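You operate a simulated robot arm through the tools that you are given. There is no shell and no other tool. Be economical: measure what you need, move in short steps, check, and stop when the job is done.

You run a simulated robot arm. Do the job below in one go: nothing can be reset, and whatever is moved stays where it is left.

## Task
Pour one cup of tea and cover it with the small white saucer.
Fine: the saucers lie on the two empty cups, which stay as they are; one press of POUR; the cup stays on the drip mat; swing the spout back, switch off, spill nothing.

Only the result counts: the job must be done as asked and must still hold three seconds after the hand-in. Knocking over, shifting, dropping, spilling or breaking anything else fails it. Lids that push on must go on centred and level and be pressed home; caps that screw on are set level and turned clockwise until they are tight.

## Robot
A 7-joint arm with a two-finger parallel gripper, fixed in place. Base frame: the origin is at the foot of the arm, x ahead of it, y to its left, z up; the work surface is at about z = 920. Units: mm, degrees, N and s.
With the tool pointing down near the work surface it reaches from about 280 to 680 mm from the base axis. Its first joint turns from -66.0 to 66.0 degrees. Payload 1.57 kg.
The tool frame sits at the grasp point between the pads (the TCP): z along the fingers, y along the line on which they close. The tips reach 30 mm beyond it. Largest opening 110 mm; finger width 24, thickness 12; the body of the gripper, 48 by 112 mm, starts 78 mm behind the TCP.
Orientation is that of the tool frame in the base frame, as [roll, pitch, yaw] about the fixed x, y, z axes, in that order (R = Rz(yaw) Ry(pitch) Rx(roll)). With the fingers straight down and closing along the base's y, the tool's x points along the base's -x, its y along +y and its z along -z.

## Interface
- The arm moves only by the tool move_arm. Its argument "targets" is text: rows parted by semicolons, each of 7 numbers parted by spaces: the shift along the base's x, y, z in mm, then the turn, a rotation vector about the base's x, y, z in degrees, then the finger opening in mm, from 0 to 110. In form: tx ty tz ax ay az gripper; .... A call has 1 to 20 rows; each row is the pose to reach, as a shift and turn from the pose commanded when the call began. Each row takes 0.2 s and may step no farther than 50 mm and 8.6 degrees from the row before; otherwise, or with a gripper value out of range, the whole call is refused. A pose out of reach is approached as far as the arm can. The call stops where the force on the tool passes 40 N (or 10 N more than at its start, if that is more) or the arm is blocked; 0.2 s more then pass. The fingers move at their own pace (about 108 mm/s each) and stop on an object; they squeeze with about 21 N. The grip force told is the motor's: it shows also when the fingers shut on nothing. Time passes only in rows, and 0.2 s behind the last, so rows that repeat a pose let the fingers close. The reply holds the time, the measured pose of the TCP, the force on the tool along the base axes, the opening and the grip force, in the units named above and with some noise, with the torque about the TCP (base axes, N m) and any sound that the robot's microphone picked up.
- Cameras (640 x 400 px; columns grow to the right, rows downward): "scene" is fixed at [180.3, -413, 1396.6]; the picture's right is [0.56, -0.83, 0.00], its down [-0.52, -0.35, -0.78] and it looks along [0.65, 0.44, -0.63] (base axes); focal length 214 px, centre (320, 200). "wrist" rides on the gripper at [70, 16, -141] in the tool frame; the picture's right is [-0.23, 0.97, 0.00], its down [-0.86, -0.20, -0.48] and it looks along [-0.47, -0.11, 0.88] (tool axes); focal length 222 px, centre (320, 200). There is no depth. A picture from a camera that has moved, and an enlarged one, comes with that camera's place and axes in the base frame and with its lens.
- grab_frame(camera): a new picture of that camera. The clock stands still meanwhile.
- close_up(camera, box): a new picture of the part [left, top, right, bottom] of that camera's present view, enlarged. The clock stands still meanwhile.
- close_job(): hands the job in; it is judged then, once.

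Go step by step. Nothing tells you positions but the pictures and the camera data: compare them with the known pose of the tool, close in by small moves and look again before you grip or let go. The budget is 120 turns and 76 pictures, counting those below and the enlarged ones. Unless the task says otherwise, let go and move clear before handing in, and close with one line.

The tools are called after ">>>" by a JSON object that holds its "api" and its "payload". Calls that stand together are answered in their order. move_arm: Moves the arm, as the interface text tells. Its arguments: {"type":"object","properties":{"targets":{"type":"string"}},"required":["targets"]} The other tools are called the same way: grab_frame (camera) takes a picture; close_up (camera, box) takes an enlarged picture of a part of a camera's view; close_job () hands the job in.

At the start:

```text
clock: 0.0
tcp_pos: [311.0, -182.4, 1292.1]
orientation: [180.0, 0.0, -179.9]
force: [0.2, -0.3, 0.7]
moment: [0.01, -0.01, -0.01]
gripper_width: 110.1
grip_force: 0.0
```

scene: 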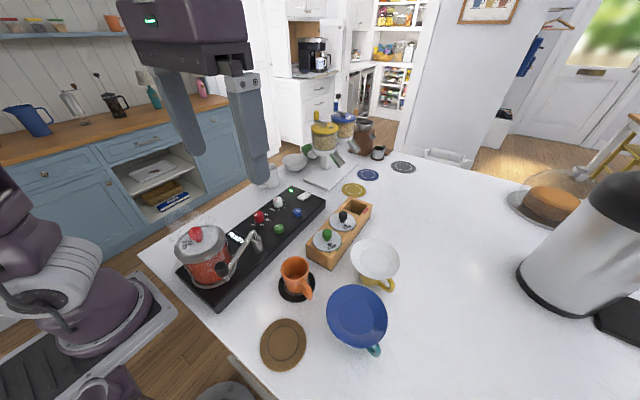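
wrist: 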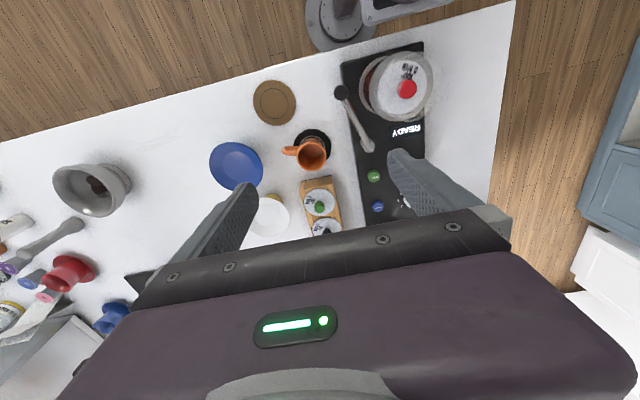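

I see a tea maker (black bar with kettle, spout and coloured buttons), an orange cup on a black mat, and a white and a blue saucer lying on two cups. I'll look closer first.

>>> {"api": "close_up", "payload": {"camera": "scene", "box": [160, 170, 340, 310]}}

>>> {"api": "close_up", "payload": {"camera": "scene", "box": [250, 190, 430, 380]}}

>>> {"api": "close_up", "payload": {"camera": "wrist", "box": [200, 30, 450, 240]}}

```text
2.86 times, centred on (250, 240) of scene
camera zoom: at [180.3, -413.0, 1396.6], right [0.56, -0.83, 0.0], down [-0.52, -0.35, -0.78], along [0.65, 0.44, -0.63], focal length 613 px, centre (520, 86)
```

zoom: 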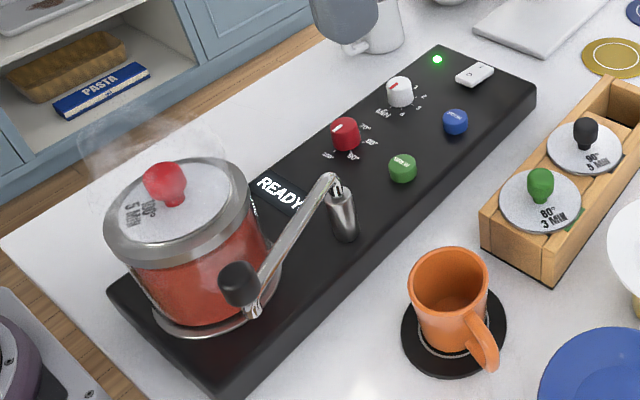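

```text
2.11 times, centred on (340, 285) of scene
camera zoom: at [180.3, -413.0, 1396.6], right [0.56, -0.83, 0.0], down [-0.52, -0.35, -0.78], along [0.65, 0.44, -0.63], focal length 452 px, centre (278, 21)
```

zoom: 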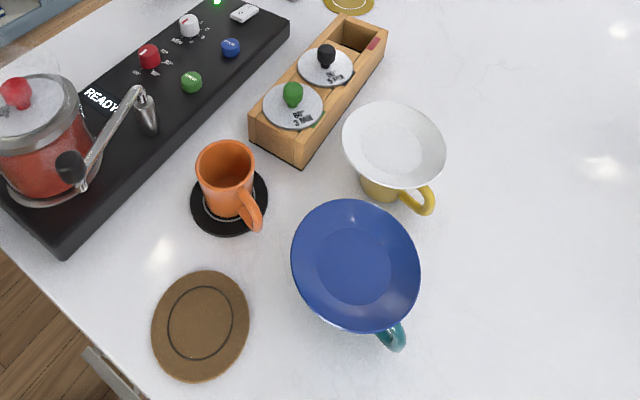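

```text
1.90 times, centred on (325, 135) of wrist
camera zoom: at [243.0, -165.2, 1432.0], right [0.23, 0.97, 0.0], down [0.86, -0.2, 0.48], along [0.47, -0.11, -0.88], focal length 423 px, centre (310, 324)
```

zoom: 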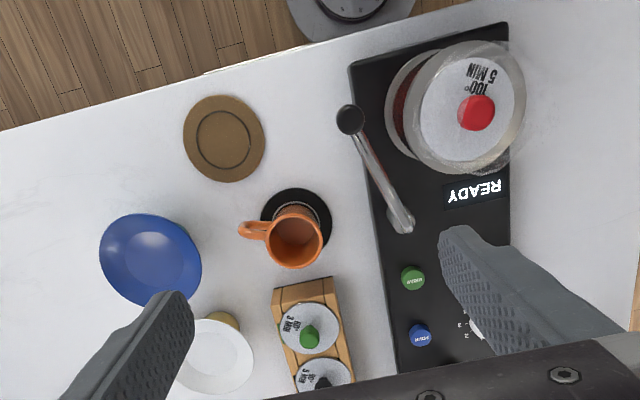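

I need the panel labels and the exact geometry. Zooming in on the panel.

>>> {"api": "close_up", "payload": {"camera": "scene", "box": [235, 175, 325, 245]}}

>>> {"api": "close_up", "payload": {"camera": "scene", "box": [215, 215, 325, 305]}}

```text
5.71 times, centred on (280, 210) of scene
camera zoom: at [180.3, -413.0, 1396.6], right [0.56, -0.83, 0.0], down [-0.52, -0.35, -0.78], along [0.65, 0.44, -0.63], focal length 1226 px, centre (549, 143)
```

zoom: 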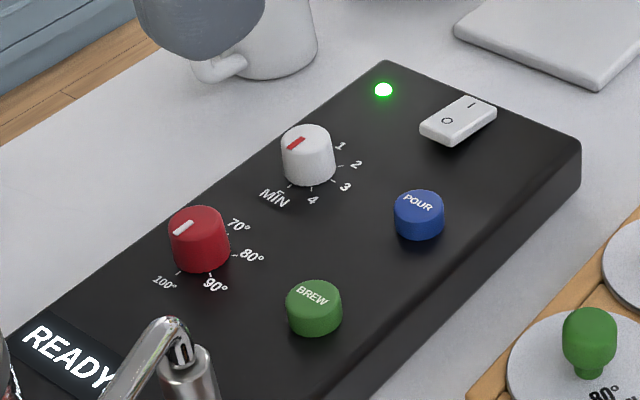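

```text
4.44 times, centred on (270, 260) of scene
camera zoom: at [180.3, -413.0, 1396.6], right [0.56, -0.83, 0.0], down [-0.52, -0.35, -0.78], along [0.65, 0.44, -0.63], focal length 953 px, centre (542, -67)
```

zoom: 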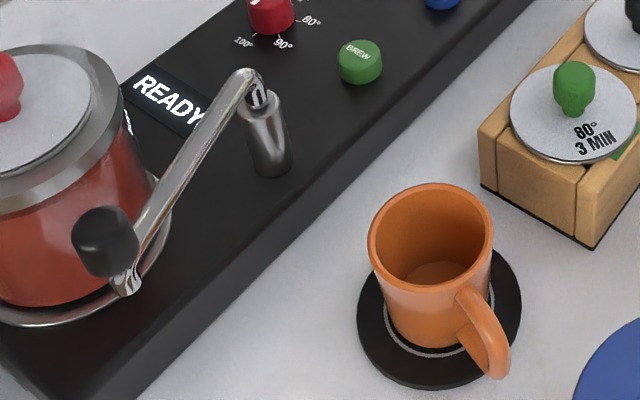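

The display says READY and the machine is on, so a single POUR should do. The order is swing the spout over the cup, press POUR, swing it back and switch off. I'll turn the wrist to view the spout closely.

>>> {"api": "move_arm", "payload": {"targets": "0 0 0 0 0 8 110; 0 0 0 0 0 16 110; 0 0 0 0 0 24 100; 0 0 0 0 0 32 90; 0 0 0 0 0 40 80; 0 0 0 0 0 48 70; 0 0 0 0 0 56 60; 0 0 0 0 0 64 50; 0 0 0 0 0 72 40; 0 0 0 0 0 80 40; 0 0 0 0 0 88 40; 0 0 0 0 0 90 40"}}

>>> {"api": "grab_frame", "payload": {"camera": "wrist"}}

```text
clock: 2.6
tcp_pos: [311.3, -182.6, 1290.3]
orientation: [-179.9, 0.0, -90.0]
force: [0.2, -0.5, 0.2]
moment: [-0.02, 0.01, 0.0]
gripper_width: 39.9
grip_force: 0.0
```

```text
68 pictures are left
camera wrist: at [296.8, -251.3, 1432.2], right [-0.97, 0.23, 0.0], down [0.2, 0.86, 0.48], along [0.11, 0.47, -0.88], focal length 222 px, centre (320, 200)
```

wrist: 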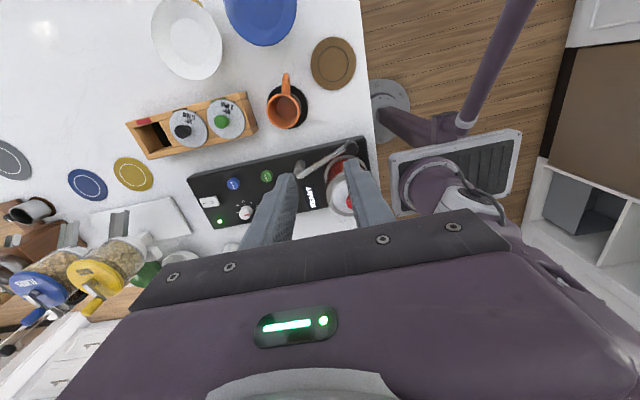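

The wrist reaches this yaw. Zooming in on the spout and saucer for triangulation.

>>> {"api": "close_up", "payload": {"camera": "wrist", "box": [250, 60, 390, 220]}}

>>> {"api": "close_up", "payload": {"camera": "wrist", "box": [120, 0, 260, 120]}}

```text
2.50 times, centred on (320, 140) of wrist
camera zoom: at [296.8, -251.3, 1432.2], right [-0.97, 0.23, 0.0], down [0.2, 0.86, 0.48], along [0.11, 0.47, -0.88], focal length 555 px, centre (320, 350)
```

zoom: 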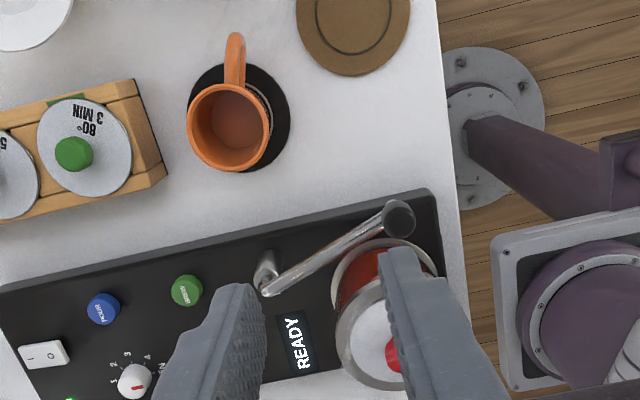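

```text
3.33 times, centred on (190, 60) of wrist
camera zoom: at [296.8, -251.3, 1432.2], right [-0.97, 0.23, 0.0], down [0.2, 0.86, 0.48], along [0.11, 0.47, -0.88], focal length 740 px, centre (753, 667)
```

zoom: 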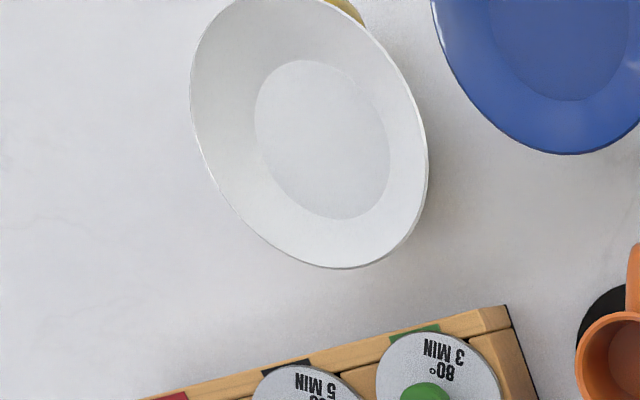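

Estimates: the spout pivot is at about (378,-97) and its knob at about (267,-139, z≈1053). The cup is at about (374,-217) with its rim at about z 992, and the white saucer is at about (490,-354). I'll go above the spout knob with the fingers closing along the spout tube, because the kettle is close on one side.

>>> {"api": "move_arm", "payload": {"targets": "0 0 0 0 0 -8.4 50; 0 0 0 0 0 -16.8 50; 0 0 0 0 0 -25.2 50; 0 0 0 0 0 -33.6 50; 0 0 0 0 0 -42 50; 0 0 0 0 0 -50.4 50; 0 0 0 0 0 -58.8 50; 0 0 0 0 0 -67.2 50; 0 0 0 0 0 -75.6 50; 0 0 0 0 0 -84 50; 0 0 0 0 0 -92.4 50; 0 0 0 0 0 -100.8 50; 0 0 0 0 0 -109.2 50; 0 0 0 0 0 -117.6 50; -10 10 -20 0 0 -126 50; -20 20 -50 0 0 -134.4 50; -30 30 -80 0 0 -142.8 50; -40 40 -120 0 0 -151.2 50; -44 43.5 -150 0 0 -159.4 50"}}

>>> {"api": "grab_frame", "payload": {"camera": "scene"}}

>>> {"api": "grab_frame", "payload": {"camera": "wrist"}}

```text
clock: 6.6
tcp_pos: [267.7, -140.6, 1139.3]
orientation: [180.0, 0.0, 110.6]
force: [0.6, 0.1, 0.1]
moment: [0.01, 0.0, -0.03]
gripper_width: 50.0
grip_force: 0.1
```

```text
65 pictures are left
```

scene: 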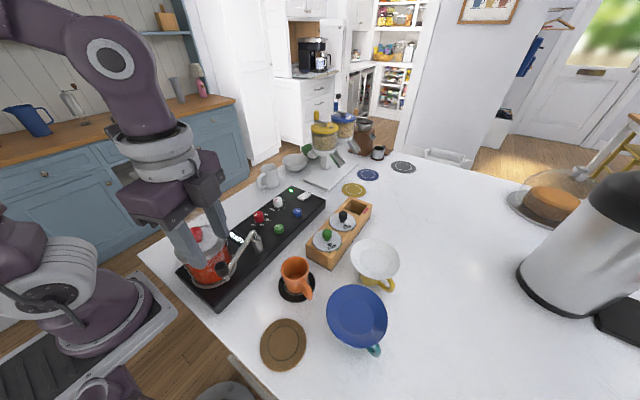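

```text
64 pictures are left
camera wrist: at [259.3, -68.6, 1282.3], right [0.99, 0.13, 0.0], down [0.11, -0.87, 0.48], along [0.06, -0.47, -0.88], focal length 222 px, centre (320, 200)
```

wrist: 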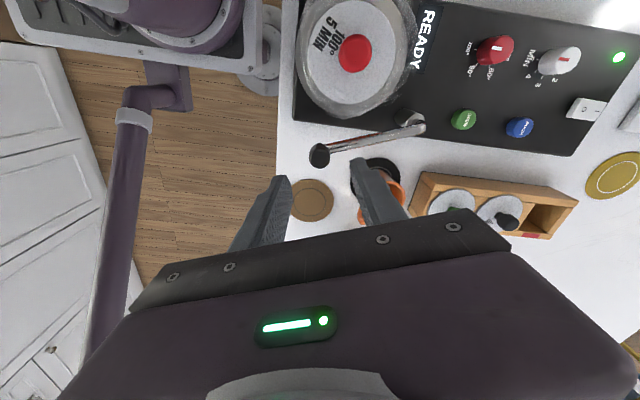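

The fingers are above the knob, which I put at (268,-138,1053), in agreement with this view. Lowering partway to check.

>>> {"api": "move_arm", "payload": {"targets": "0.3 2 -20 0 0 0 50; 0.3 2.5 -35 0 0 0 50; 0.3 2.5 -50 0 0 0 50"}}

>>> {"api": "close_up", "payload": {"camera": "scene", "box": [150, 190, 290, 300]}}

>>> {"api": "close_up", "payload": {"camera": "wrist", "box": [220, 100, 440, 260]}}

```text
clock: 7.4
tcp_pos: [267.4, -138.2, 1090.1]
orientation: [-180.0, 0.0, 110.6]
force: [-0.3, -0.1, -0.6]
moment: [-0.03, 0.03, -0.02]
gripper_width: 50.1
grip_force: 0.1
```

```text
3.64 times, centred on (220, 245) of scene
camera zoom: at [180.3, -413.0, 1396.6], right [0.56, -0.83, 0.0], down [-0.52, -0.35, -0.78], along [0.65, 0.44, -0.63], focal length 780 px, centre (684, 36)
```

zoom: 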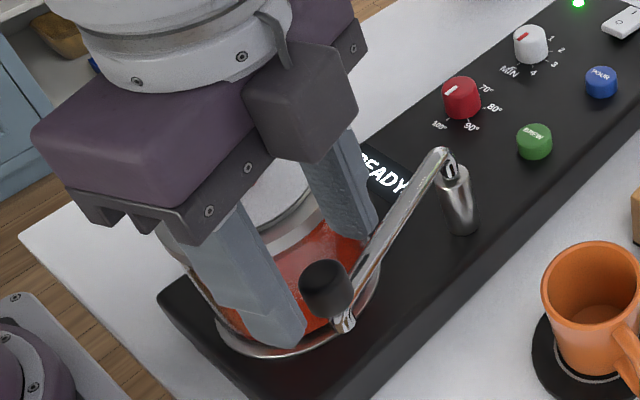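

```text
2.50 times, centred on (330, 180) of wrist
camera zoom: at [259.5, -66.0, 1232.0], right [0.99, 0.13, 0.0], down [0.11, -0.87, 0.48], along [0.06, -0.47, -0.88], focal length 555 px, centre (295, 250)
```

zoom: 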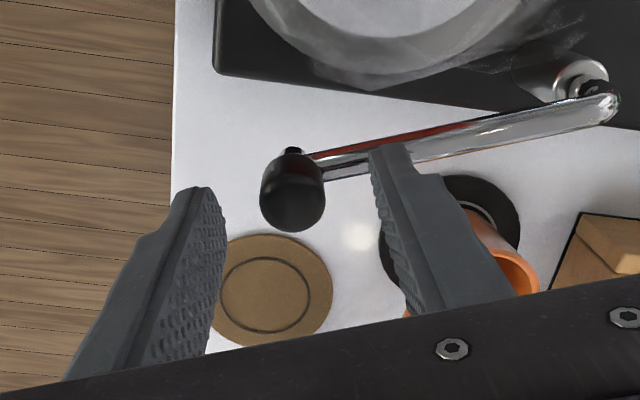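

The knob is centred between the fingers. I'll lower to about z 1077 and close.

>>> {"api": "move_arm", "payload": {"targets": "0 0 -5 0 0 0 50; 0 0 -9 0 0 0 50; 0 0 -13 0 0 0 50; 0 0 -13 0 0 0 40; 0 0 -13 0 0 0 30; 0 0 -13 0 0 0 16; 0 0 -13 0 0 0 16; 0 0 -13 0 0 0 16"}}

>>> {"api": "close_up", "payload": {"camera": "scene", "box": [150, 190, 290, 300]}}

```text
clock: 9.2
tcp_pos: [267.8, -136.6, 1077.0]
orientation: [180.0, 0.0, 110.6]
force: [-7.6, -3.1, -3.0]
moment: [0.0, 0.09, -0.01]
gripper_width: 22.5
grip_force: 4.1
```

```text
3.64 times, centred on (220, 245) of scene
camera zoom: at [180.1, -413.1, 1396.6], right [0.56, -0.83, 0.0], down [-0.52, -0.35, -0.78], along [0.65, 0.44, -0.63], focal length 780 px, centre (684, 36)
```

zoom: 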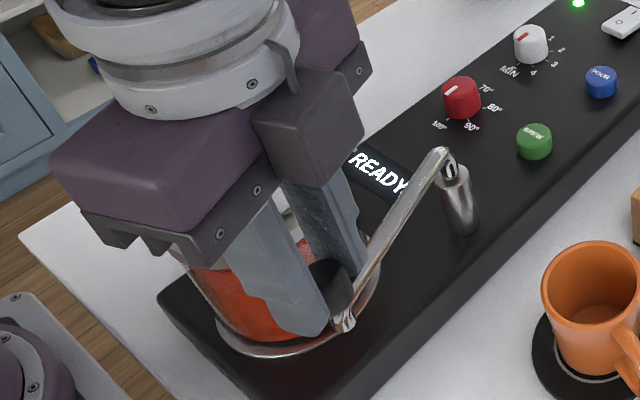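

The outer finger touches first, so I'll shift about 2 mm outward and let the grip settle.

>>> {"api": "move_arm", "payload": {"targets": "-1 -0.4 0 0 0 0 14; -2 -0.8 0 0 0 0 12; -2 -0.8 0 0 0 0 12; -2 -0.8 0 0 0 0 12"}}

```text
clock: 10.2
tcp_pos: [266.5, -137.6, 1077.1]
orientation: [179.9, 0.1, 110.6]
force: [6.1, 1.1, 0.3]
moment: [0.24, -0.05, -0.08]
gripper_width: 20.6
grip_force: 33.8
```

Grip is firm. Starting the swing about the pivot in small steps.

>>> {"api": "move_arm", "payload": {"targets": "1.2 -3.7 0 0 0 2 12; 3.1 -7.65 0 0 0 4 12; 4.8 -11.4 0 0 0 6 12; 6.74 -15.13 0 0 0 8 12; 8.8 -18.7 0 0 0 10 12; 10.9 -22.3 0 0 0 12 12"}}

```text
clock: 11.6
tcp_pos: [277.1, -158.9, 1076.4]
orientation: [-179.9, 0.0, 122.6]
force: [3.6, -0.4, 24.7]
moment: [-0.55, -0.36, -0.2]
gripper_width: 20.5
grip_force: 34.2
```

There's a 25 N vertical force. I'll look before going on.

>>> {"api": "close_up", "payload": {"camera": "scene", "box": [170, 200, 290, 300]}}

>>> {"api": "close_up", "payload": {"camera": "wrist", "box": [220, 80, 440, 240]}}

```text
4.00 times, centred on (230, 250) of scene
camera zoom: at [180.1, -412.9, 1396.7], right [0.56, -0.83, 0.0], down [-0.52, -0.35, -0.78], along [0.65, 0.44, -0.63], focal length 858 px, centre (680, 0)
```

zoom: 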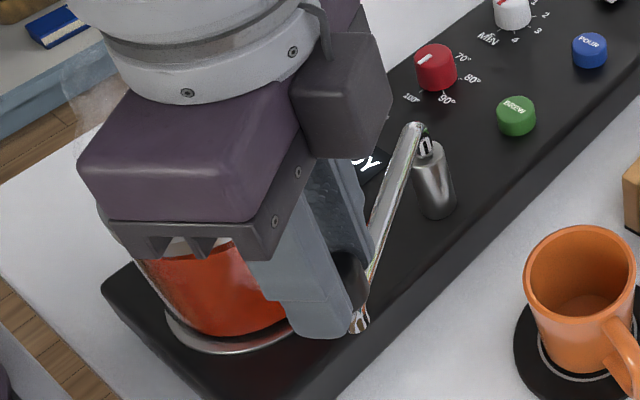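

```text
2.50 times, centred on (330, 160) of wrist
camera zoom: at [254.0, -91.6, 1218.3], right [0.94, 0.33, 0.0], down [0.29, -0.83, 0.48], along [0.16, -0.45, -0.88], focal length 555 px, centre (295, 300)
```

zoom: 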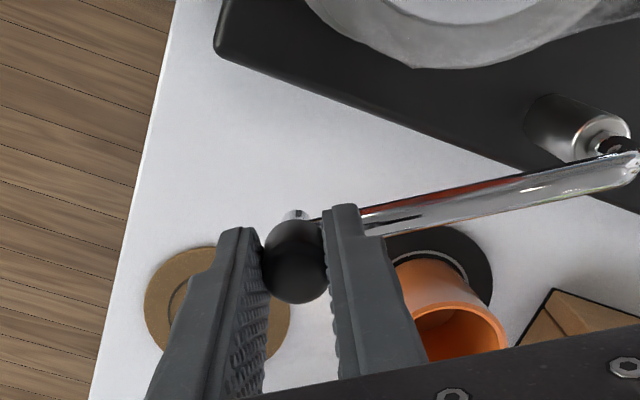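

The spout moves with the hand. I'll ease up about 1.5 mm and see how the force changes.

>>> {"api": "move_arm", "payload": {"targets": "0 0 0.7 0 0 0 12; 0 0 1.5 0 0 0 12"}}

```text
clock: 12.2
tcp_pos: [276.6, -158.5, 1078.2]
orientation: [-179.9, -0.3, 122.7]
force: [2.1, -0.4, -31.0]
moment: [0.25, 0.06, -0.23]
gripper_width: 21.2
grip_force: 34.6
```

The grip is just stiff vertically, with zero force about 0.8 mm lower. I'll correct that and continue.

>>> {"api": "move_arm", "payload": {"targets": "0 0 -0.8 0 0 0 12; 2.3 -3.5 -0.8 0 0 2 12; 4.6 -6.9 -0.7 0 0 4 12; 7.1 -10.2 -0.6 0 0 6 12; 9.7 -13.5 -0.6 0 0 8 12; 12.5 -16.6 -0.5 0 0 10 12; 15.3 -19.6 -0.5 0 0 12 12"}}

```text
clock: 13.8
tcp_pos: [291.2, -178.2, 1077.2]
orientation: [-180.0, -0.3, 134.5]
force: [-4.2, -6.1, -27.6]
moment: [-0.49, -0.27, -0.25]
gripper_width: 20.6
grip_force: 34.0
```

Continuing the swing with a slight z correction.

>>> {"api": "move_arm", "payload": {"targets": "0 0 -0.8 0 0 0 12; 2.9 -2.95 -0.8 0 0 2 12; 5.97 -5.79 -0.8 0 0 4 12; 9.1 -8.5 -0.8 0 0 6 12; 12.3 -11.1 -0.8 0 0 8 12; 15.6 -13.6 -0.8 0 0 10 12; 19.05 -16 -0.8 0 0 12 12"}}

```text
clock: 15.4
tcp_pos: [311.1, -195.2, 1077.0]
orientation: [-180.0, 0.2, 146.7]
force: [-5.4, -9.6, 32.4]
moment: [-0.36, -0.06, -0.17]
gripper_width: 20.7
grip_force: 34.0
```

Same pattern, continuing.

>>> {"api": "move_arm", "payload": {"targets": "0 0 0.9 0 0 0 12; 3.5 -2.25 0.9 0 0 2 12; 7.04 -4.4 0.9 0 0 4 12; 10.7 -6.4 0.9 0 0 6 12; 14.4 -8.3 0.9 0 0 8 12; 18.2 -10.1 0.9 0 0 10 12; 22 -11.7 0.9 0 0 12 12"}}

>>> {"api": "close_up", "payload": {"camera": "scene", "box": [200, 190, 340, 310]}}

```text
clock: 17.0
tcp_pos: [332.3, -206.3, 1077.7]
orientation: [179.9, 0.0, 158.6]
force: [-5.7, -16.9, -3.5]
moment: [-0.28, 0.42, -0.06]
gripper_width: 20.6
grip_force: 34.5
```

```text
3.33 times, centred on (270, 250) of scene
camera zoom: at [180.1, -413.6, 1396.5], right [0.56, -0.83, 0.0], down [-0.52, -0.35, -0.78], along [0.65, 0.44, -0.63], focal length 715 px, centre (487, 33)
```

zoom: 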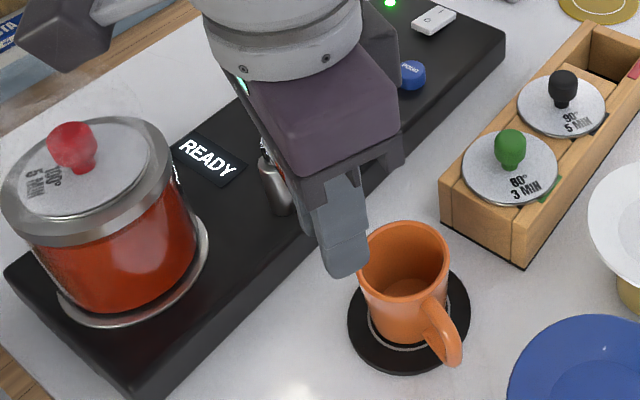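

Nearly over the cup. Doing the last ~20° with 1 mm outward correction.

>>> {"api": "move_arm", "payload": {"targets": "-0.3 -1 0 0 0 0 12; 3.6 -2.6 0 0 0 2 12; 7.4 -3.9 0 0 0 4 12; 11.4 -5.1 0 0 0 6 12; 15.4 -6.2 0 0 0 8 12; 19.4 -7.1 0 0 0 10 12; 23.6 -7.9 0 0 0 12 12"}}

>>> {"api": "close_up", "payload": {"camera": "scene", "box": [220, 200, 340, 310]}}

>>> {"api": "close_up", "payload": {"camera": "wrist", "box": [220, 60, 440, 240]}}

```text
clock: 18.6
tcp_pos: [357.7, -213.5, 1078.8]
orientation: [179.9, -0.1, 170.6]
force: [0.8, 6.2, -26.3]
moment: [0.14, 0.56, -0.06]
gripper_width: 20.4
grip_force: 34.5
```

```text
3.64 times, centred on (280, 255) of scene
camera zoom: at [180.6, -413.0, 1396.6], right [0.56, -0.83, 0.0], down [-0.52, -0.35, -0.78], along [0.64, 0.44, -0.63], focal length 780 px, centre (466, 0)
```

zoom: 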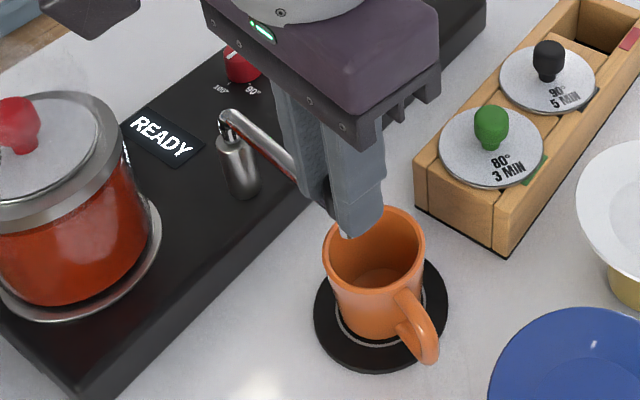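

```text
2.22 times, centred on (330, 150) of wrist
camera zoom: at [292.4, -185.9, 1220.0], right [0.38, 0.92, 0.0], down [0.81, -0.34, 0.48], along [0.44, -0.18, -0.88], focal length 494 px, centre (298, 311)
```

zoom: 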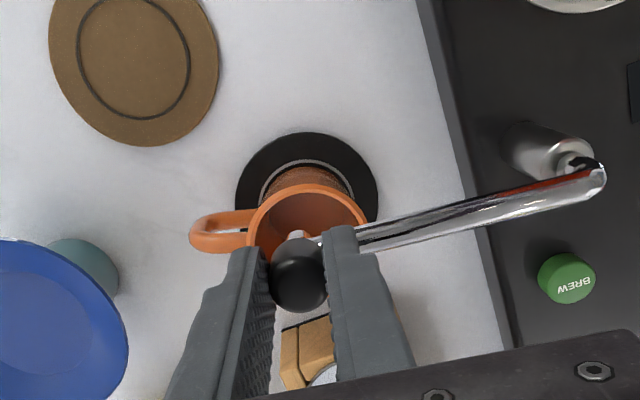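

Cup centre is about (372,-215), so the spout needs about 7° more.

>>> {"api": "move_arm", "payload": {"targets": "0 0.3 -0.8 0 0 0 12; 4 -0.4 -0.8 0 0 2 12; 8 -0.9 -0.8 0 0 4 12; 12 -1.2 -0.8 0 0 6 12; 15 -1.4 -0.8 0 0 7.4 12"}}

>>> {"api": "close_up", "payload": {"camera": "scene", "box": [220, 200, 340, 310]}}

>>> {"api": "close_up", "payload": {"camera": "wrist", "box": [220, 60, 440, 240]}}

```text
clock: 19.8
tcp_pos: [371.8, -215.8, 1078.9]
orientation: [-180.0, 0.0, 178.0]
force: [0.9, 17.4, 4.8]
moment: [0.38, -0.84, -0.03]
gripper_width: 20.5
grip_force: 34.3
```

```text
3.64 times, centred on (280, 255) of scene
camera zoom: at [180.2, -412.5, 1396.8], right [0.56, -0.83, 0.0], down [-0.52, -0.35, -0.78], along [0.65, 0.44, -0.63], focal length 780 px, centre (466, 0)
```

zoom: 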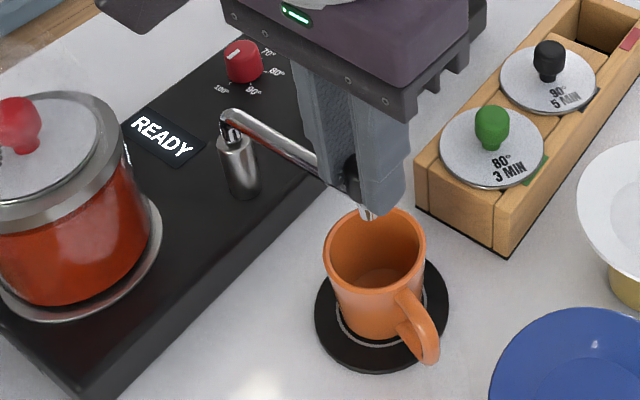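

```text
2.22 times, centred on (330, 150) of wrist
camera zoom: at [303.9, -195.8, 1219.8], right [0.26, 0.97, 0.0], down [0.85, -0.23, 0.48], along [0.46, -0.12, -0.88], focal length 494 px, centre (298, 311)
```

zoom: 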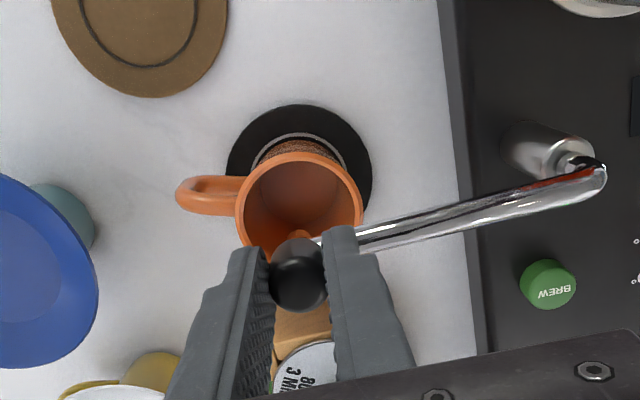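

The spout is centred over the cup. Relaxing the radial force, then opening and rising.

>>> {"api": "move_arm", "payload": {"targets": "0 0.6 0 0 0 0 12; 0 0.6 0 0 0 0 22; 0 0.6 0 0 0 0 32; 0 0.6 0 0 0 0 44; 0 0.6 0 0 0 0 44; 0 0.6 10 0 0 0 44; 0 0.6 30 0 0 0 44; 0 0.6 60 0 0 0 44; 0 0.6 100 0 0 0 44"}}

>>> {"api": "close_up", "payload": {"camera": "scene", "box": [220, 160, 360, 310]}}

>>> {"api": "grab_frame", "payload": {"camera": "wrist"}}

```text
clock: 21.8
tcp_pos: [370.9, -213.2, 1176.8]
orientation: [-179.9, -0.1, 178.1]
force: [-0.5, -0.9, 0.5]
moment: [-0.04, 0.04, 0.05]
gripper_width: 43.9
grip_force: 0.1
```

```text
2.67 times, centred on (290, 235) of scene
camera zoom: at [180.3, -413.0, 1396.6], right [0.56, -0.83, 0.0], down [-0.52, -0.35, -0.78], along [0.65, 0.44, -0.63], focal length 572 px, centre (400, 107)
```

zoom: 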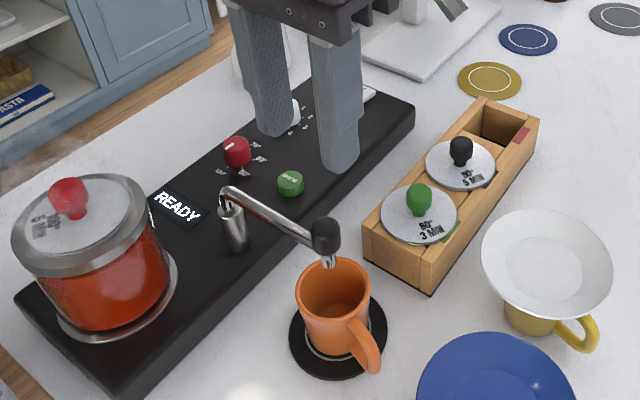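

```text
52 pictures are left
camera wrist: at [303.1, -194.1, 1319.8], right [0.26, 0.97, 0.0], down [0.85, -0.23, 0.48], along [0.46, -0.13, -0.88], focal length 222 px, centre (320, 200)
```

wrist: 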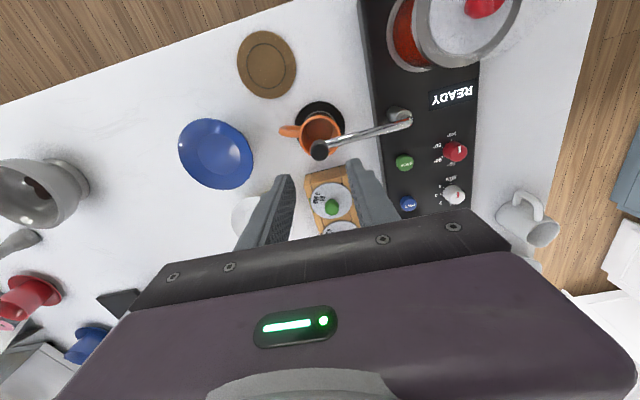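

The spout stands over the cup. POUR should be near (533,-93,~973), so I'll go above it with closed fingers and check.

>>> {"api": "move_arm", "payload": {"targets": "20 15 0 0 0 0 20; 60 45 0 0 0 0 0; 100 70 0 0 0 0 0; 135 95 0 0 0 0 0; 162 120 -20 0 0 0 0; 162 120 -60 0 0 0 0; 162 120 -107 0 0 0 0; 162 120 -117 0 0 0 0; 162 120 -117 0 0 0 0"}}

>>> {"api": "close_up", "payload": {"camera": "scene", "box": [250, 170, 350, 250]}}

>>> {"api": "close_up", "payload": {"camera": "wrist", "box": [220, 60, 440, 240]}}

```text
clock: 23.8
tcp_pos: [533.5, -93.7, 1060.5]
orientation: [-179.9, 0.0, 178.0]
force: [1.0, -0.2, -0.3]
moment: [0.0, -0.01, -0.03]
gripper_width: 0.0
grip_force: 21.3
```

```text
5.00 times, centred on (300, 210) of scene
camera zoom: at [180.3, -413.0, 1396.6], right [0.56, -0.83, 0.0], down [-0.52, -0.35, -0.78], along [0.65, 0.44, -0.63], focal length 1072 px, centre (420, 150)
```

zoom: 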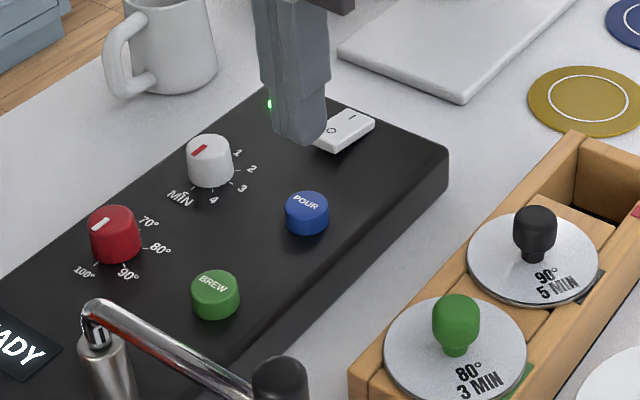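

```text
2.22 times, centred on (330, 150) of wrist
camera zoom: at [465.3, -75.2, 1201.5], right [0.26, 0.97, 0.0], down [0.85, -0.23, 0.48], along [0.46, -0.12, -0.88], focal length 494 px, centre (298, 311)
```

zoom: 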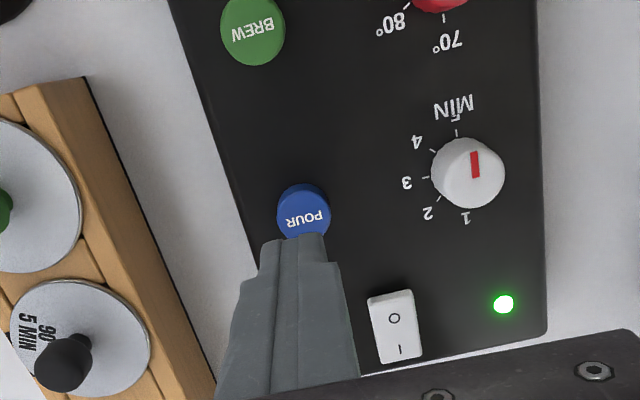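

POUR top is at about (536,-92,975). Approaching to just above it.

>>> {"api": "move_arm", "payload": {"targets": "2.5 1.7 -20 0 0 0 0; 2.5 1.7 -40 0 0 0 0; 2.5 1.7 -47 0 0 0 0"}}

>>> {"api": "close_up", "payload": {"camera": "scene", "box": [260, 170, 340, 234]}}

```text
clock: 24.6
tcp_pos: [537.5, -93.4, 1016.0]
orientation: [-180.0, -0.1, 178.1]
force: [1.1, -0.8, 0.2]
moment: [-0.02, 0.03, 0.0]
gripper_width: 0.0
grip_force: 20.8
```

```text
6.25 times, centred on (300, 202) of scene
camera zoom: at [180.3, -413.0, 1396.6], right [0.56, -0.83, 0.0], down [-0.52, -0.35, -0.78], along [0.65, 0.44, -0.63], focal length 1340 px, centre (445, 188)
```

zoom: 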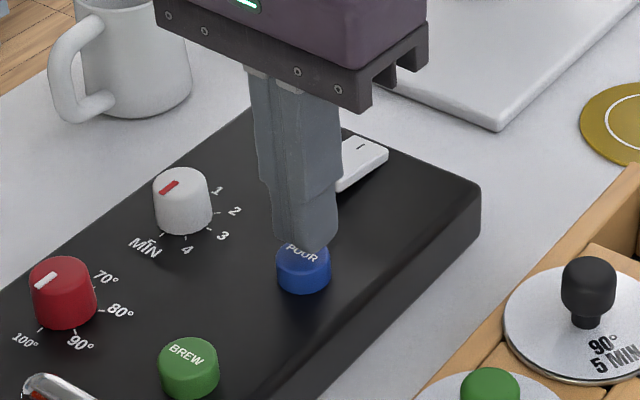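

Well aligned. Pressing slowly.

>>> {"api": "move_arm", "payload": {"targets": "-1 0.5 -4 0 0 0 0; -1 0.5 -7 0 0 0 0; -1 0.5 -9 0 0 0 0; -1 0.5 -10.5 0 0 0 0; -1 0.5 -12 0 0 0 0; -1 0.5 -13 0 0 0 0"}}

```text
clock: 26.0
tcp_pos: [535.1, -92.1, 1001.3]
orientation: [-180.0, 0.0, 177.9]
force: [0.9, -0.1, 1.6]
moment: [-0.01, 0.01, 0.01]
gripper_width: 0.2
grip_force: 21.4
```

>>> {"api": "move_arm", "payload": {"targets": "0 0 -1 0 0 0 0; 0 0 -2 0 0 0 0; 0 0 -3 0 0 0 0"}}

```text
clock: 26.8
tcp_pos: [535.6, -92.9, 997.0]
orientation: [179.9, -0.1, 178.0]
force: [0.5, 0.9, 1.7]
moment: [0.04, -0.01, -0.01]
gripper_width: 0.0
grip_force: 20.7
heard: click
```

I heard a click, so POUR is pressed. Rising and checking.

>>> {"api": "move_arm", "payload": {"targets": "0 0 10 0 0 0 0; 0 0 40 0 0 0 0; 0 0 60 0 0 0 0"}}

>>> {"api": "close_up", "payload": {"camera": "scene", "box": [160, 170, 340, 310]}}

```text
clock: 27.6
tcp_pos: [533.3, -93.9, 1057.5]
orientation: [180.0, 0.0, 178.0]
force: [0.0, -0.4, -0.4]
moment: [-0.02, -0.02, 0.01]
gripper_width: 0.1
grip_force: 20.2
```

```text
2.86 times, centred on (250, 240) of scene
camera zoom: at [180.3, -413.0, 1396.6], right [0.56, -0.83, 0.0], down [-0.52, -0.35, -0.78], along [0.65, 0.44, -0.63], focal length 613 px, centre (520, 86)
```

zoom: 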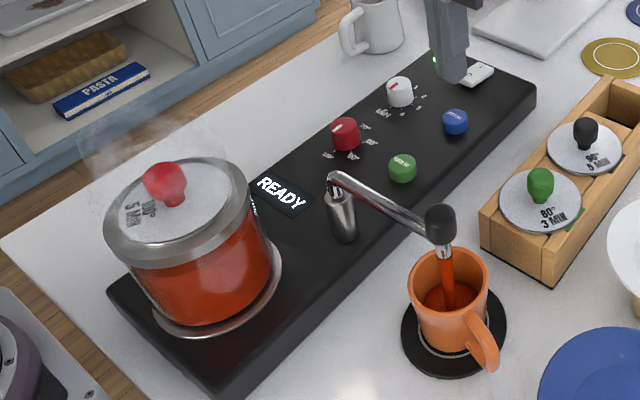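

Tea is flowing cleanly into the cup. While it pours I'll move the hand over to inspect the saucer from above.

>>> {"api": "move_arm", "payload": {"targets": "0 0 45 0 0 0 10; -10 -30 75 0 0 0 40; -30 -70 95 0 0 0 80; -50 -110 103 0 0 0 110; -70 -150 103 0 0 0 110; -90 -190 103 0 0 0 110; -110 -230 103 0 0 0 110; -133 -270 103 0 0 0 110; -133 -270 103 0 0 0 110; -133 -270 103 0 0 0 110"}}

>>> {"api": "grab_frame", "payload": {"camera": "wrist"}}

>>> {"api": "grab_frame", "payload": {"camera": "scene"}}

```text
clock: 29.8
tcp_pos: [403.9, -365.6, 1161.2]
orientation: [-180.0, 0.0, 178.1]
force: [0.4, 0.2, 0.5]
moment: [-0.03, -0.02, -0.02]
gripper_width: 110.0
grip_force: 0.2
```

```text
47 pictures are left
camera wrist: at [336.2, -346.3, 1302.6], right [0.26, 0.97, 0.0], down [0.85, -0.23, 0.48], along [0.46, -0.12, -0.88], focal length 222 px, centre (320, 200)
```

wrist: 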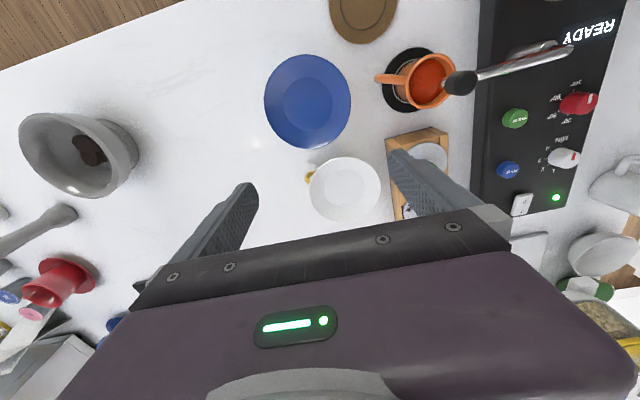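

```text
46 pictures are left
```

scene: 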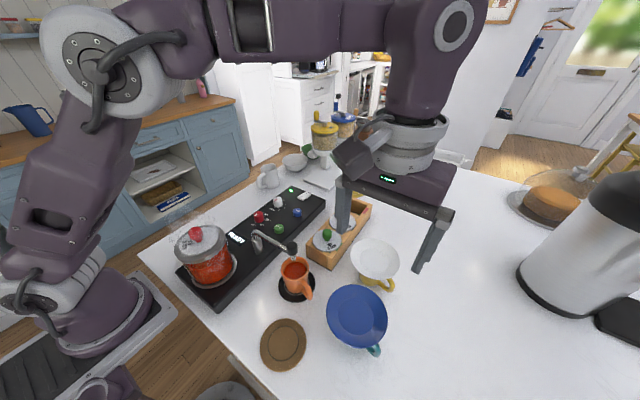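

>>> {"api": "close_up", "payload": {"camera": "wrist", "box": [290, 40, 490, 240]}}

>>> {"api": "close_up", "payload": {"camera": "scene", "box": [340, 230, 410, 300]}}

```text
2.00 times, centred on (390, 140) of wrist
camera zoom: at [336.2, -346.3, 1302.6], right [0.26, 0.97, 0.0], down [0.85, -0.23, 0.48], along [0.46, -0.12, -0.88], focal length 444 px, centre (180, 320)
```

zoom: 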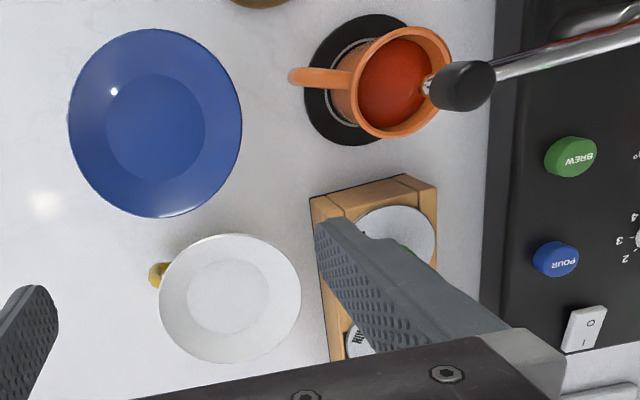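

```text
5.71 times, centred on (375, 265) of scene
camera zoom: at [180.2, -413.1, 1396.6], right [0.56, -0.83, 0.0], down [-0.52, -0.35, -0.78], along [0.65, 0.44, -0.63], focal length 1226 px, centre (6, -171)
```

zoom: 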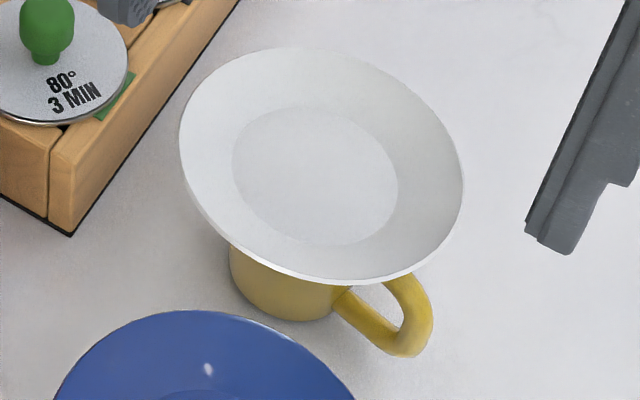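

The cup is filled. While I'm here I'll lower over the saucer to compare its width directly with the 110 mm finger gap.

>>> {"api": "move_arm", "payload": {"targets": "40 8 -30 0 0 0 110; 80 14 -60 0 0 0 110; 86 15 -90 0 0 0 110"}}

>>> {"api": "grab_frame", "payload": {"camera": "wrist"}}

>>> {"api": "close_up", "payload": {"camera": "scene", "box": [310, 200, 430, 300]}}

```text
refused: row 1 steps farther than a row can; nothing moved
```

```text
43 pictures are left
camera wrist: at [336.2, -346.3, 1302.6], right [0.26, 0.97, 0.0], down [0.85, -0.23, 0.48], along [0.46, -0.12, -0.88], focal length 222 px, centre (320, 200)
```

wrist: 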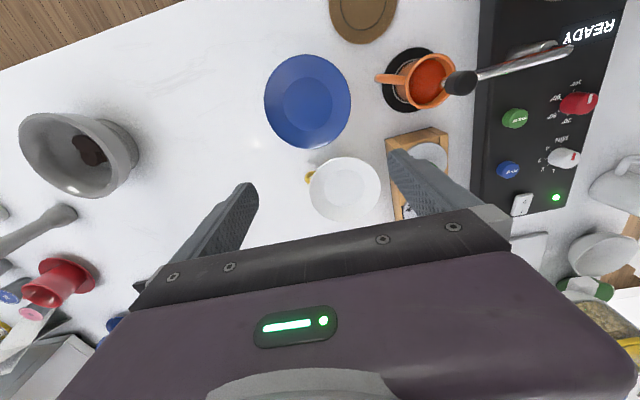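

```text
4.00 times, centred on (370, 250) of scene
camera zoom: at [180.2, -413.1, 1396.6], right [0.56, -0.83, 0.0], down [-0.52, -0.35, -0.78], along [0.65, 0.44, -0.63], focal length 858 px, centre (120, 0)
```

zoom: 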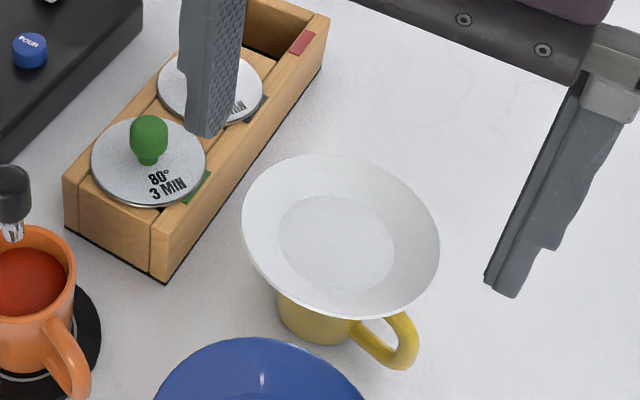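

Step too large; redo with smaller steps.

>>> {"api": "move_arm", "payload": {"targets": "25 5 -20 0 0 0 110; 50 9 -40 0 0 0 110; 75 14 -60 0 0 0 110; 86 15 -85 0 0 0 110; 86 15 -100 0 0 0 110"}}

>>> {"api": "close_up", "payload": {"camera": "wrist", "box": [140, 40, 500, 260]}}

>>> {"api": "close_up", "payload": {"camera": "scene", "box": [310, 200, 430, 300]}}

```text
clock: 31.0
tcp_pos: [490.7, -346.2, 1059.6]
orientation: [-180.0, 0.0, 178.0]
force: [0.5, 0.3, -0.1]
moment: [0.02, -0.02, -0.02]
gripper_width: 110.2
grip_force: 0.2
```

```text
1.78 times, centred on (320, 150) of wrist
camera zoom: at [421.5, -327.7, 1201.5], right [0.26, 0.97, 0.0], down [0.85, -0.23, 0.48], along [0.46, -0.13, -0.88], focal length 395 px, centre (320, 289)
```

zoom: 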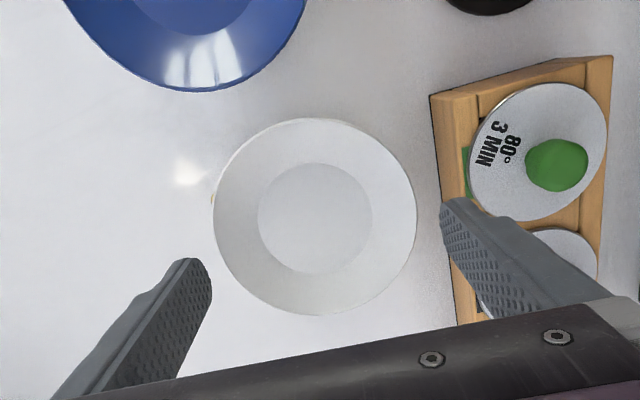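

```text
4.00 times, centred on (370, 250) of scene
camera zoom: at [180.3, -413.0, 1396.6], right [0.56, -0.83, 0.0], down [-0.52, -0.35, -0.78], along [0.65, 0.44, -0.63], focal length 858 px, centre (120, 0)
```

zoom: 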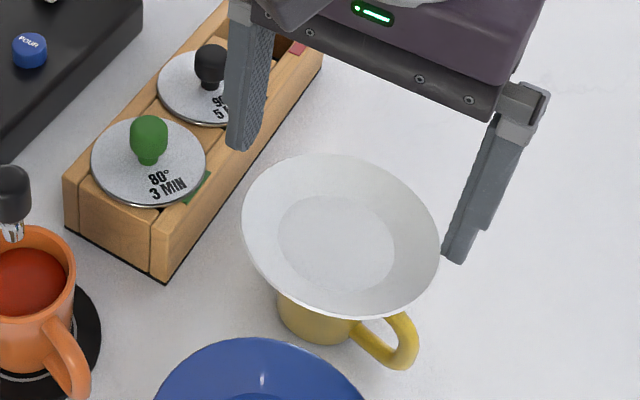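

The saucer looks to be about 107–108 mm wide, just under the 110 mm opening. I'll come closer, tips just above the rim, to compare directly.

>>> {"api": "move_arm", "payload": {"targets": "-3 -2 -8 0 0 0 110; -5 -3 -16 0 0 0 110; -5 -3 -18 0 0 0 110"}}

>>> {"api": "close_up", "payload": {"camera": "wrist", "box": [180, 80, 460, 260]}}

>>> {"api": "close_up", "payload": {"camera": "scene", "box": [330, 220, 420, 290]}}

```text
clock: 31.8
tcp_pos: [482.7, -351.1, 1040.2]
orientation: [-180.0, 0.0, 177.9]
force: [0.7, 0.2, -0.9]
moment: [0.02, -0.02, -0.01]
gripper_width: 110.1
grip_force: 0.0
```

```text
2.22 times, centred on (320, 170) of wrist
camera zoom: at [415.5, -331.1, 1182.8], right [0.26, 0.97, 0.0], down [0.85, -0.23, 0.48], along [0.46, -0.12, -0.88], focal length 494 px, centre (320, 267)
```

zoom: 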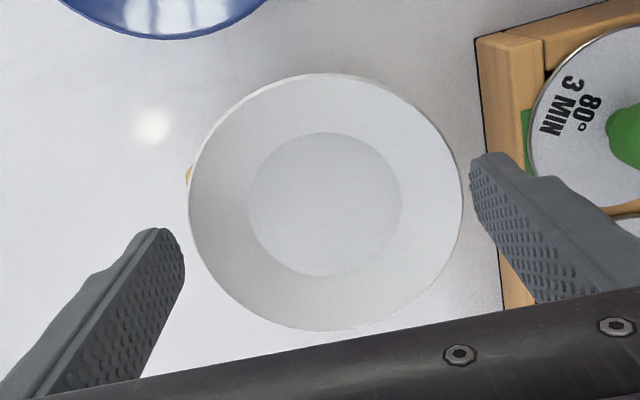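

```text
5.71 times, centred on (375, 255) of scene
camera zoom: at [180.3, -413.0, 1396.6], right [0.56, -0.83, 0.0], down [-0.52, -0.35, -0.78], along [0.65, 0.44, -0.63], focal length 1226 px, centre (6, -114)
```

zoom: 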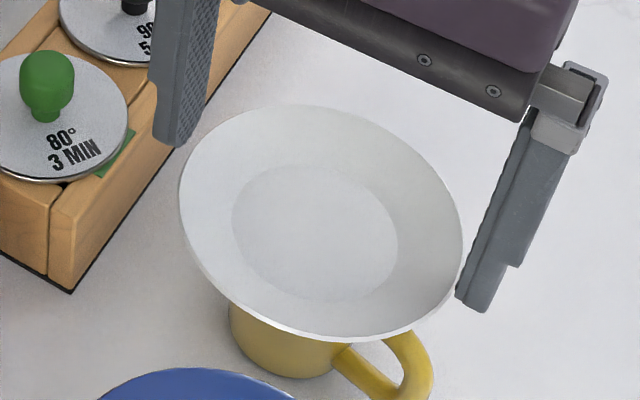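

The gap looks just sufficient. I'll descend in small steps, watching force and both views.

>>> {"api": "move_arm", "payload": {"targets": "1 1.5 -2 0 0 0 110; 1 1.5 -4 0 0 0 110; 1 1.5 -6 0 0 0 110"}}

>>> {"api": "close_up", "payload": {"camera": "wrist", "box": [220, 110, 420, 240]}}

>>> {"api": "close_up", "payload": {"camera": "scene", "box": [340, 225, 410, 285]}}

```text
clock: 32.6
tcp_pos: [483.0, -349.8, 1036.3]
orientation: [-179.9, 0.0, 178.0]
force: [-1.4, -0.1, -0.6]
moment: [-0.01, 0.01, 0.0]
gripper_width: 109.9
grip_force: 0.0
```

```text
3.08 times, centred on (320, 175) of wrist
camera zoom: at [416.1, -329.6, 1177.5], right [0.26, 0.97, 0.0], down [0.85, -0.23, 0.48], along [0.46, -0.13, -0.88], focal length 684 px, centre (320, 277)
```

zoom: 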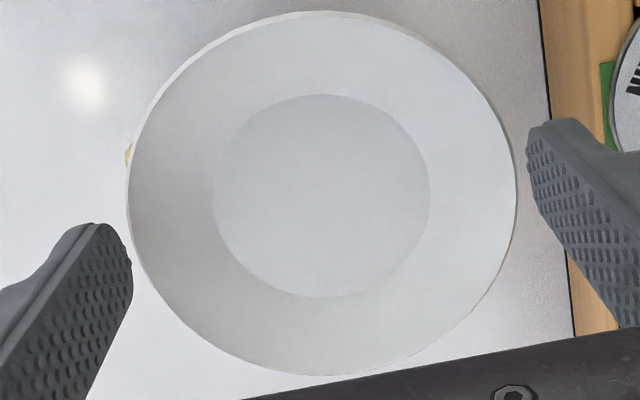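

```text
6.67 times, centred on (375, 255) of scene
camera zoom: at [180.3, -413.0, 1396.6], right [0.56, -0.83, 0.0], down [-0.52, -0.35, -0.78], along [0.65, 0.44, -0.63], focal length 1430 px, centre (-47, -167)
```

zoom: 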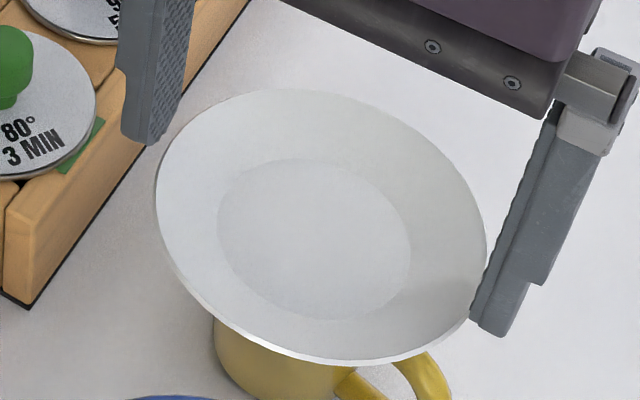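

The gap is about 106 mm versus 110 mm, so about 2 mm clearance per side. I'll shift +1.2 mm in y and descend slowly.

>>> {"api": "move_arm", "payload": {"targets": "1 1.2 0 0 0 0 110; 1 1.2 -1.5 0 0 0 110; 1 1.2 -3 0 0 0 110; 1 1.2 -4.5 0 0 0 110; 1 1.2 -6 0 0 0 110"}}

>>> {"api": "close_up", "payload": {"camera": "wrist", "box": [220, 110, 420, 240]}}

```text
clock: 33.8
tcp_pos: [484.4, -349.0, 1031.0]
orientation: [-180.0, 0.0, 178.0]
force: [0.7, 0.1, 1.0]
moment: [-0.03, -0.01, 0.02]
gripper_width: 109.9
grip_force: 0.1
```

```text
3.08 times, centred on (320, 175) of wrist
camera zoom: at [417.4, -328.7, 1172.1], right [0.26, 0.97, 0.0], down [0.85, -0.23, 0.48], along [0.46, -0.12, -0.88], focal length 684 px, centre (320, 277)
```

zoom: 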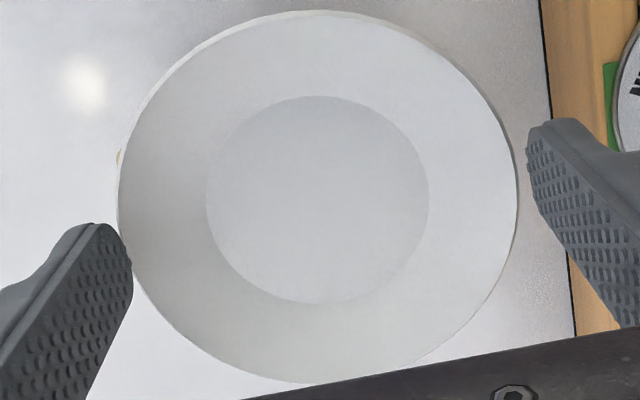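

Nearly level with the rim. A 0.5 mm shift to -y, then continue gently.

>>> {"api": "move_arm", "payload": {"targets": "0 -0.5 0 0 0 0 110; 0 -0.5 -1 0 0 0 110; 0 -0.5 -2 0 0 0 110; 0 -0.5 -3 0 0 0 110"}}

```text
clock: 34.8
tcp_pos: [485.3, -349.2, 1026.4]
orientation: [-180.0, 0.0, 178.0]
force: [0.4, -1.8, 2.3]
moment: [-0.14, 0.0, -0.04]
gripper_width: 110.1
grip_force: 0.1
```

Light contact on the -y finger. Backing up 3 mm, shifting 1 mm to -y and trying again.

>>> {"api": "move_arm", "payload": {"targets": "0 -0.3 2 0 0 0 110; 0 -1 4 0 0 0 110; 0 -1 4 0 0 0 110"}}

>>> {"api": "close_up", "payload": {"camera": "wrist", "box": [220, 110, 420, 240]}}

>>> {"api": "close_up", "payload": {"camera": "scene", "box": [340, 225, 410, 285]}}

```text
clock: 35.6
tcp_pos: [486.2, -349.8, 1030.6]
orientation: [180.0, 0.0, 178.0]
force: [-0.4, 0.2, 0.1]
moment: [0.03, -0.02, 0.03]
gripper_width: 110.0
grip_force: 0.1
```

```text
3.08 times, centred on (320, 175) of wrist
camera zoom: at [417.6, -330.3, 1173.3], right [0.26, 0.97, 0.0], down [0.85, -0.23, 0.48], along [0.46, -0.12, -0.88], focal length 684 px, centre (320, 277)
```

zoom: 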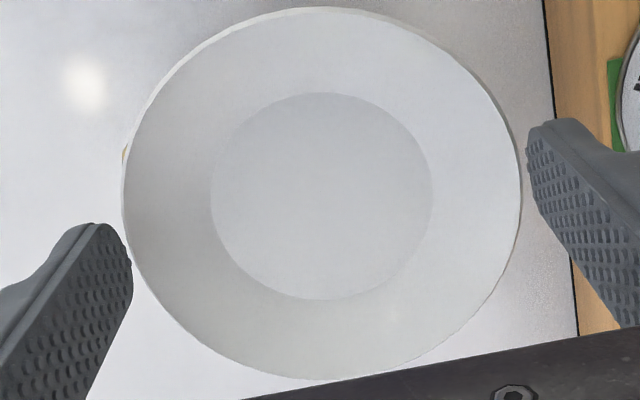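

```text
6.67 times, centred on (375, 255) of scene
camera zoom: at [180.3, -413.0, 1396.6], right [0.56, -0.83, 0.0], down [-0.52, -0.35, -0.78], along [0.65, 0.44, -0.63], focal length 1430 px, centre (-47, -167)
```

zoom: 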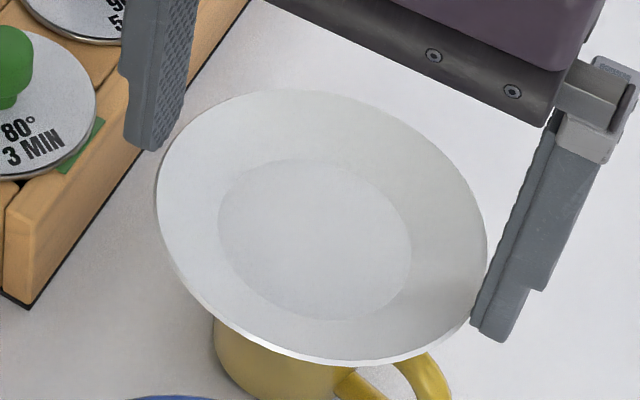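

The saucer hasn't moved. Trying the descent at this y.

>>> {"api": "move_arm", "payload": {"targets": "0 0.2 -1 0 0 0 110; 0 0.2 -2 0 0 0 110; 0 0.2 -3 0 0 0 110; 0 0.2 -4 0 0 0 110; 0 0.2 -4 0 0 0 110"}}

```text
clock: 36.8
tcp_pos: [484.9, -349.2, 1027.9]
orientation: [-179.9, 0.0, 178.0]
force: [-0.3, -1.2, 1.7]
moment: [-0.16, -0.02, -0.03]
gripper_width: 110.3
grip_force: 0.1
```

>>> {"api": "move_arm", "payload": {"targets": "0 -0.5 0.5 0 0 0 110; 0 -1 0.5 0 0 0 110; 0 -1 0.5 0 0 0 110"}}

```text
clock: 37.6
tcp_pos: [486.0, -351.0, 1028.4]
orientation: [179.9, -0.1, 178.0]
force: [-0.1, -0.1, 1.1]
moment: [-0.05, 0.01, 0.0]
gripper_width: 110.0
grip_force: 0.1
```

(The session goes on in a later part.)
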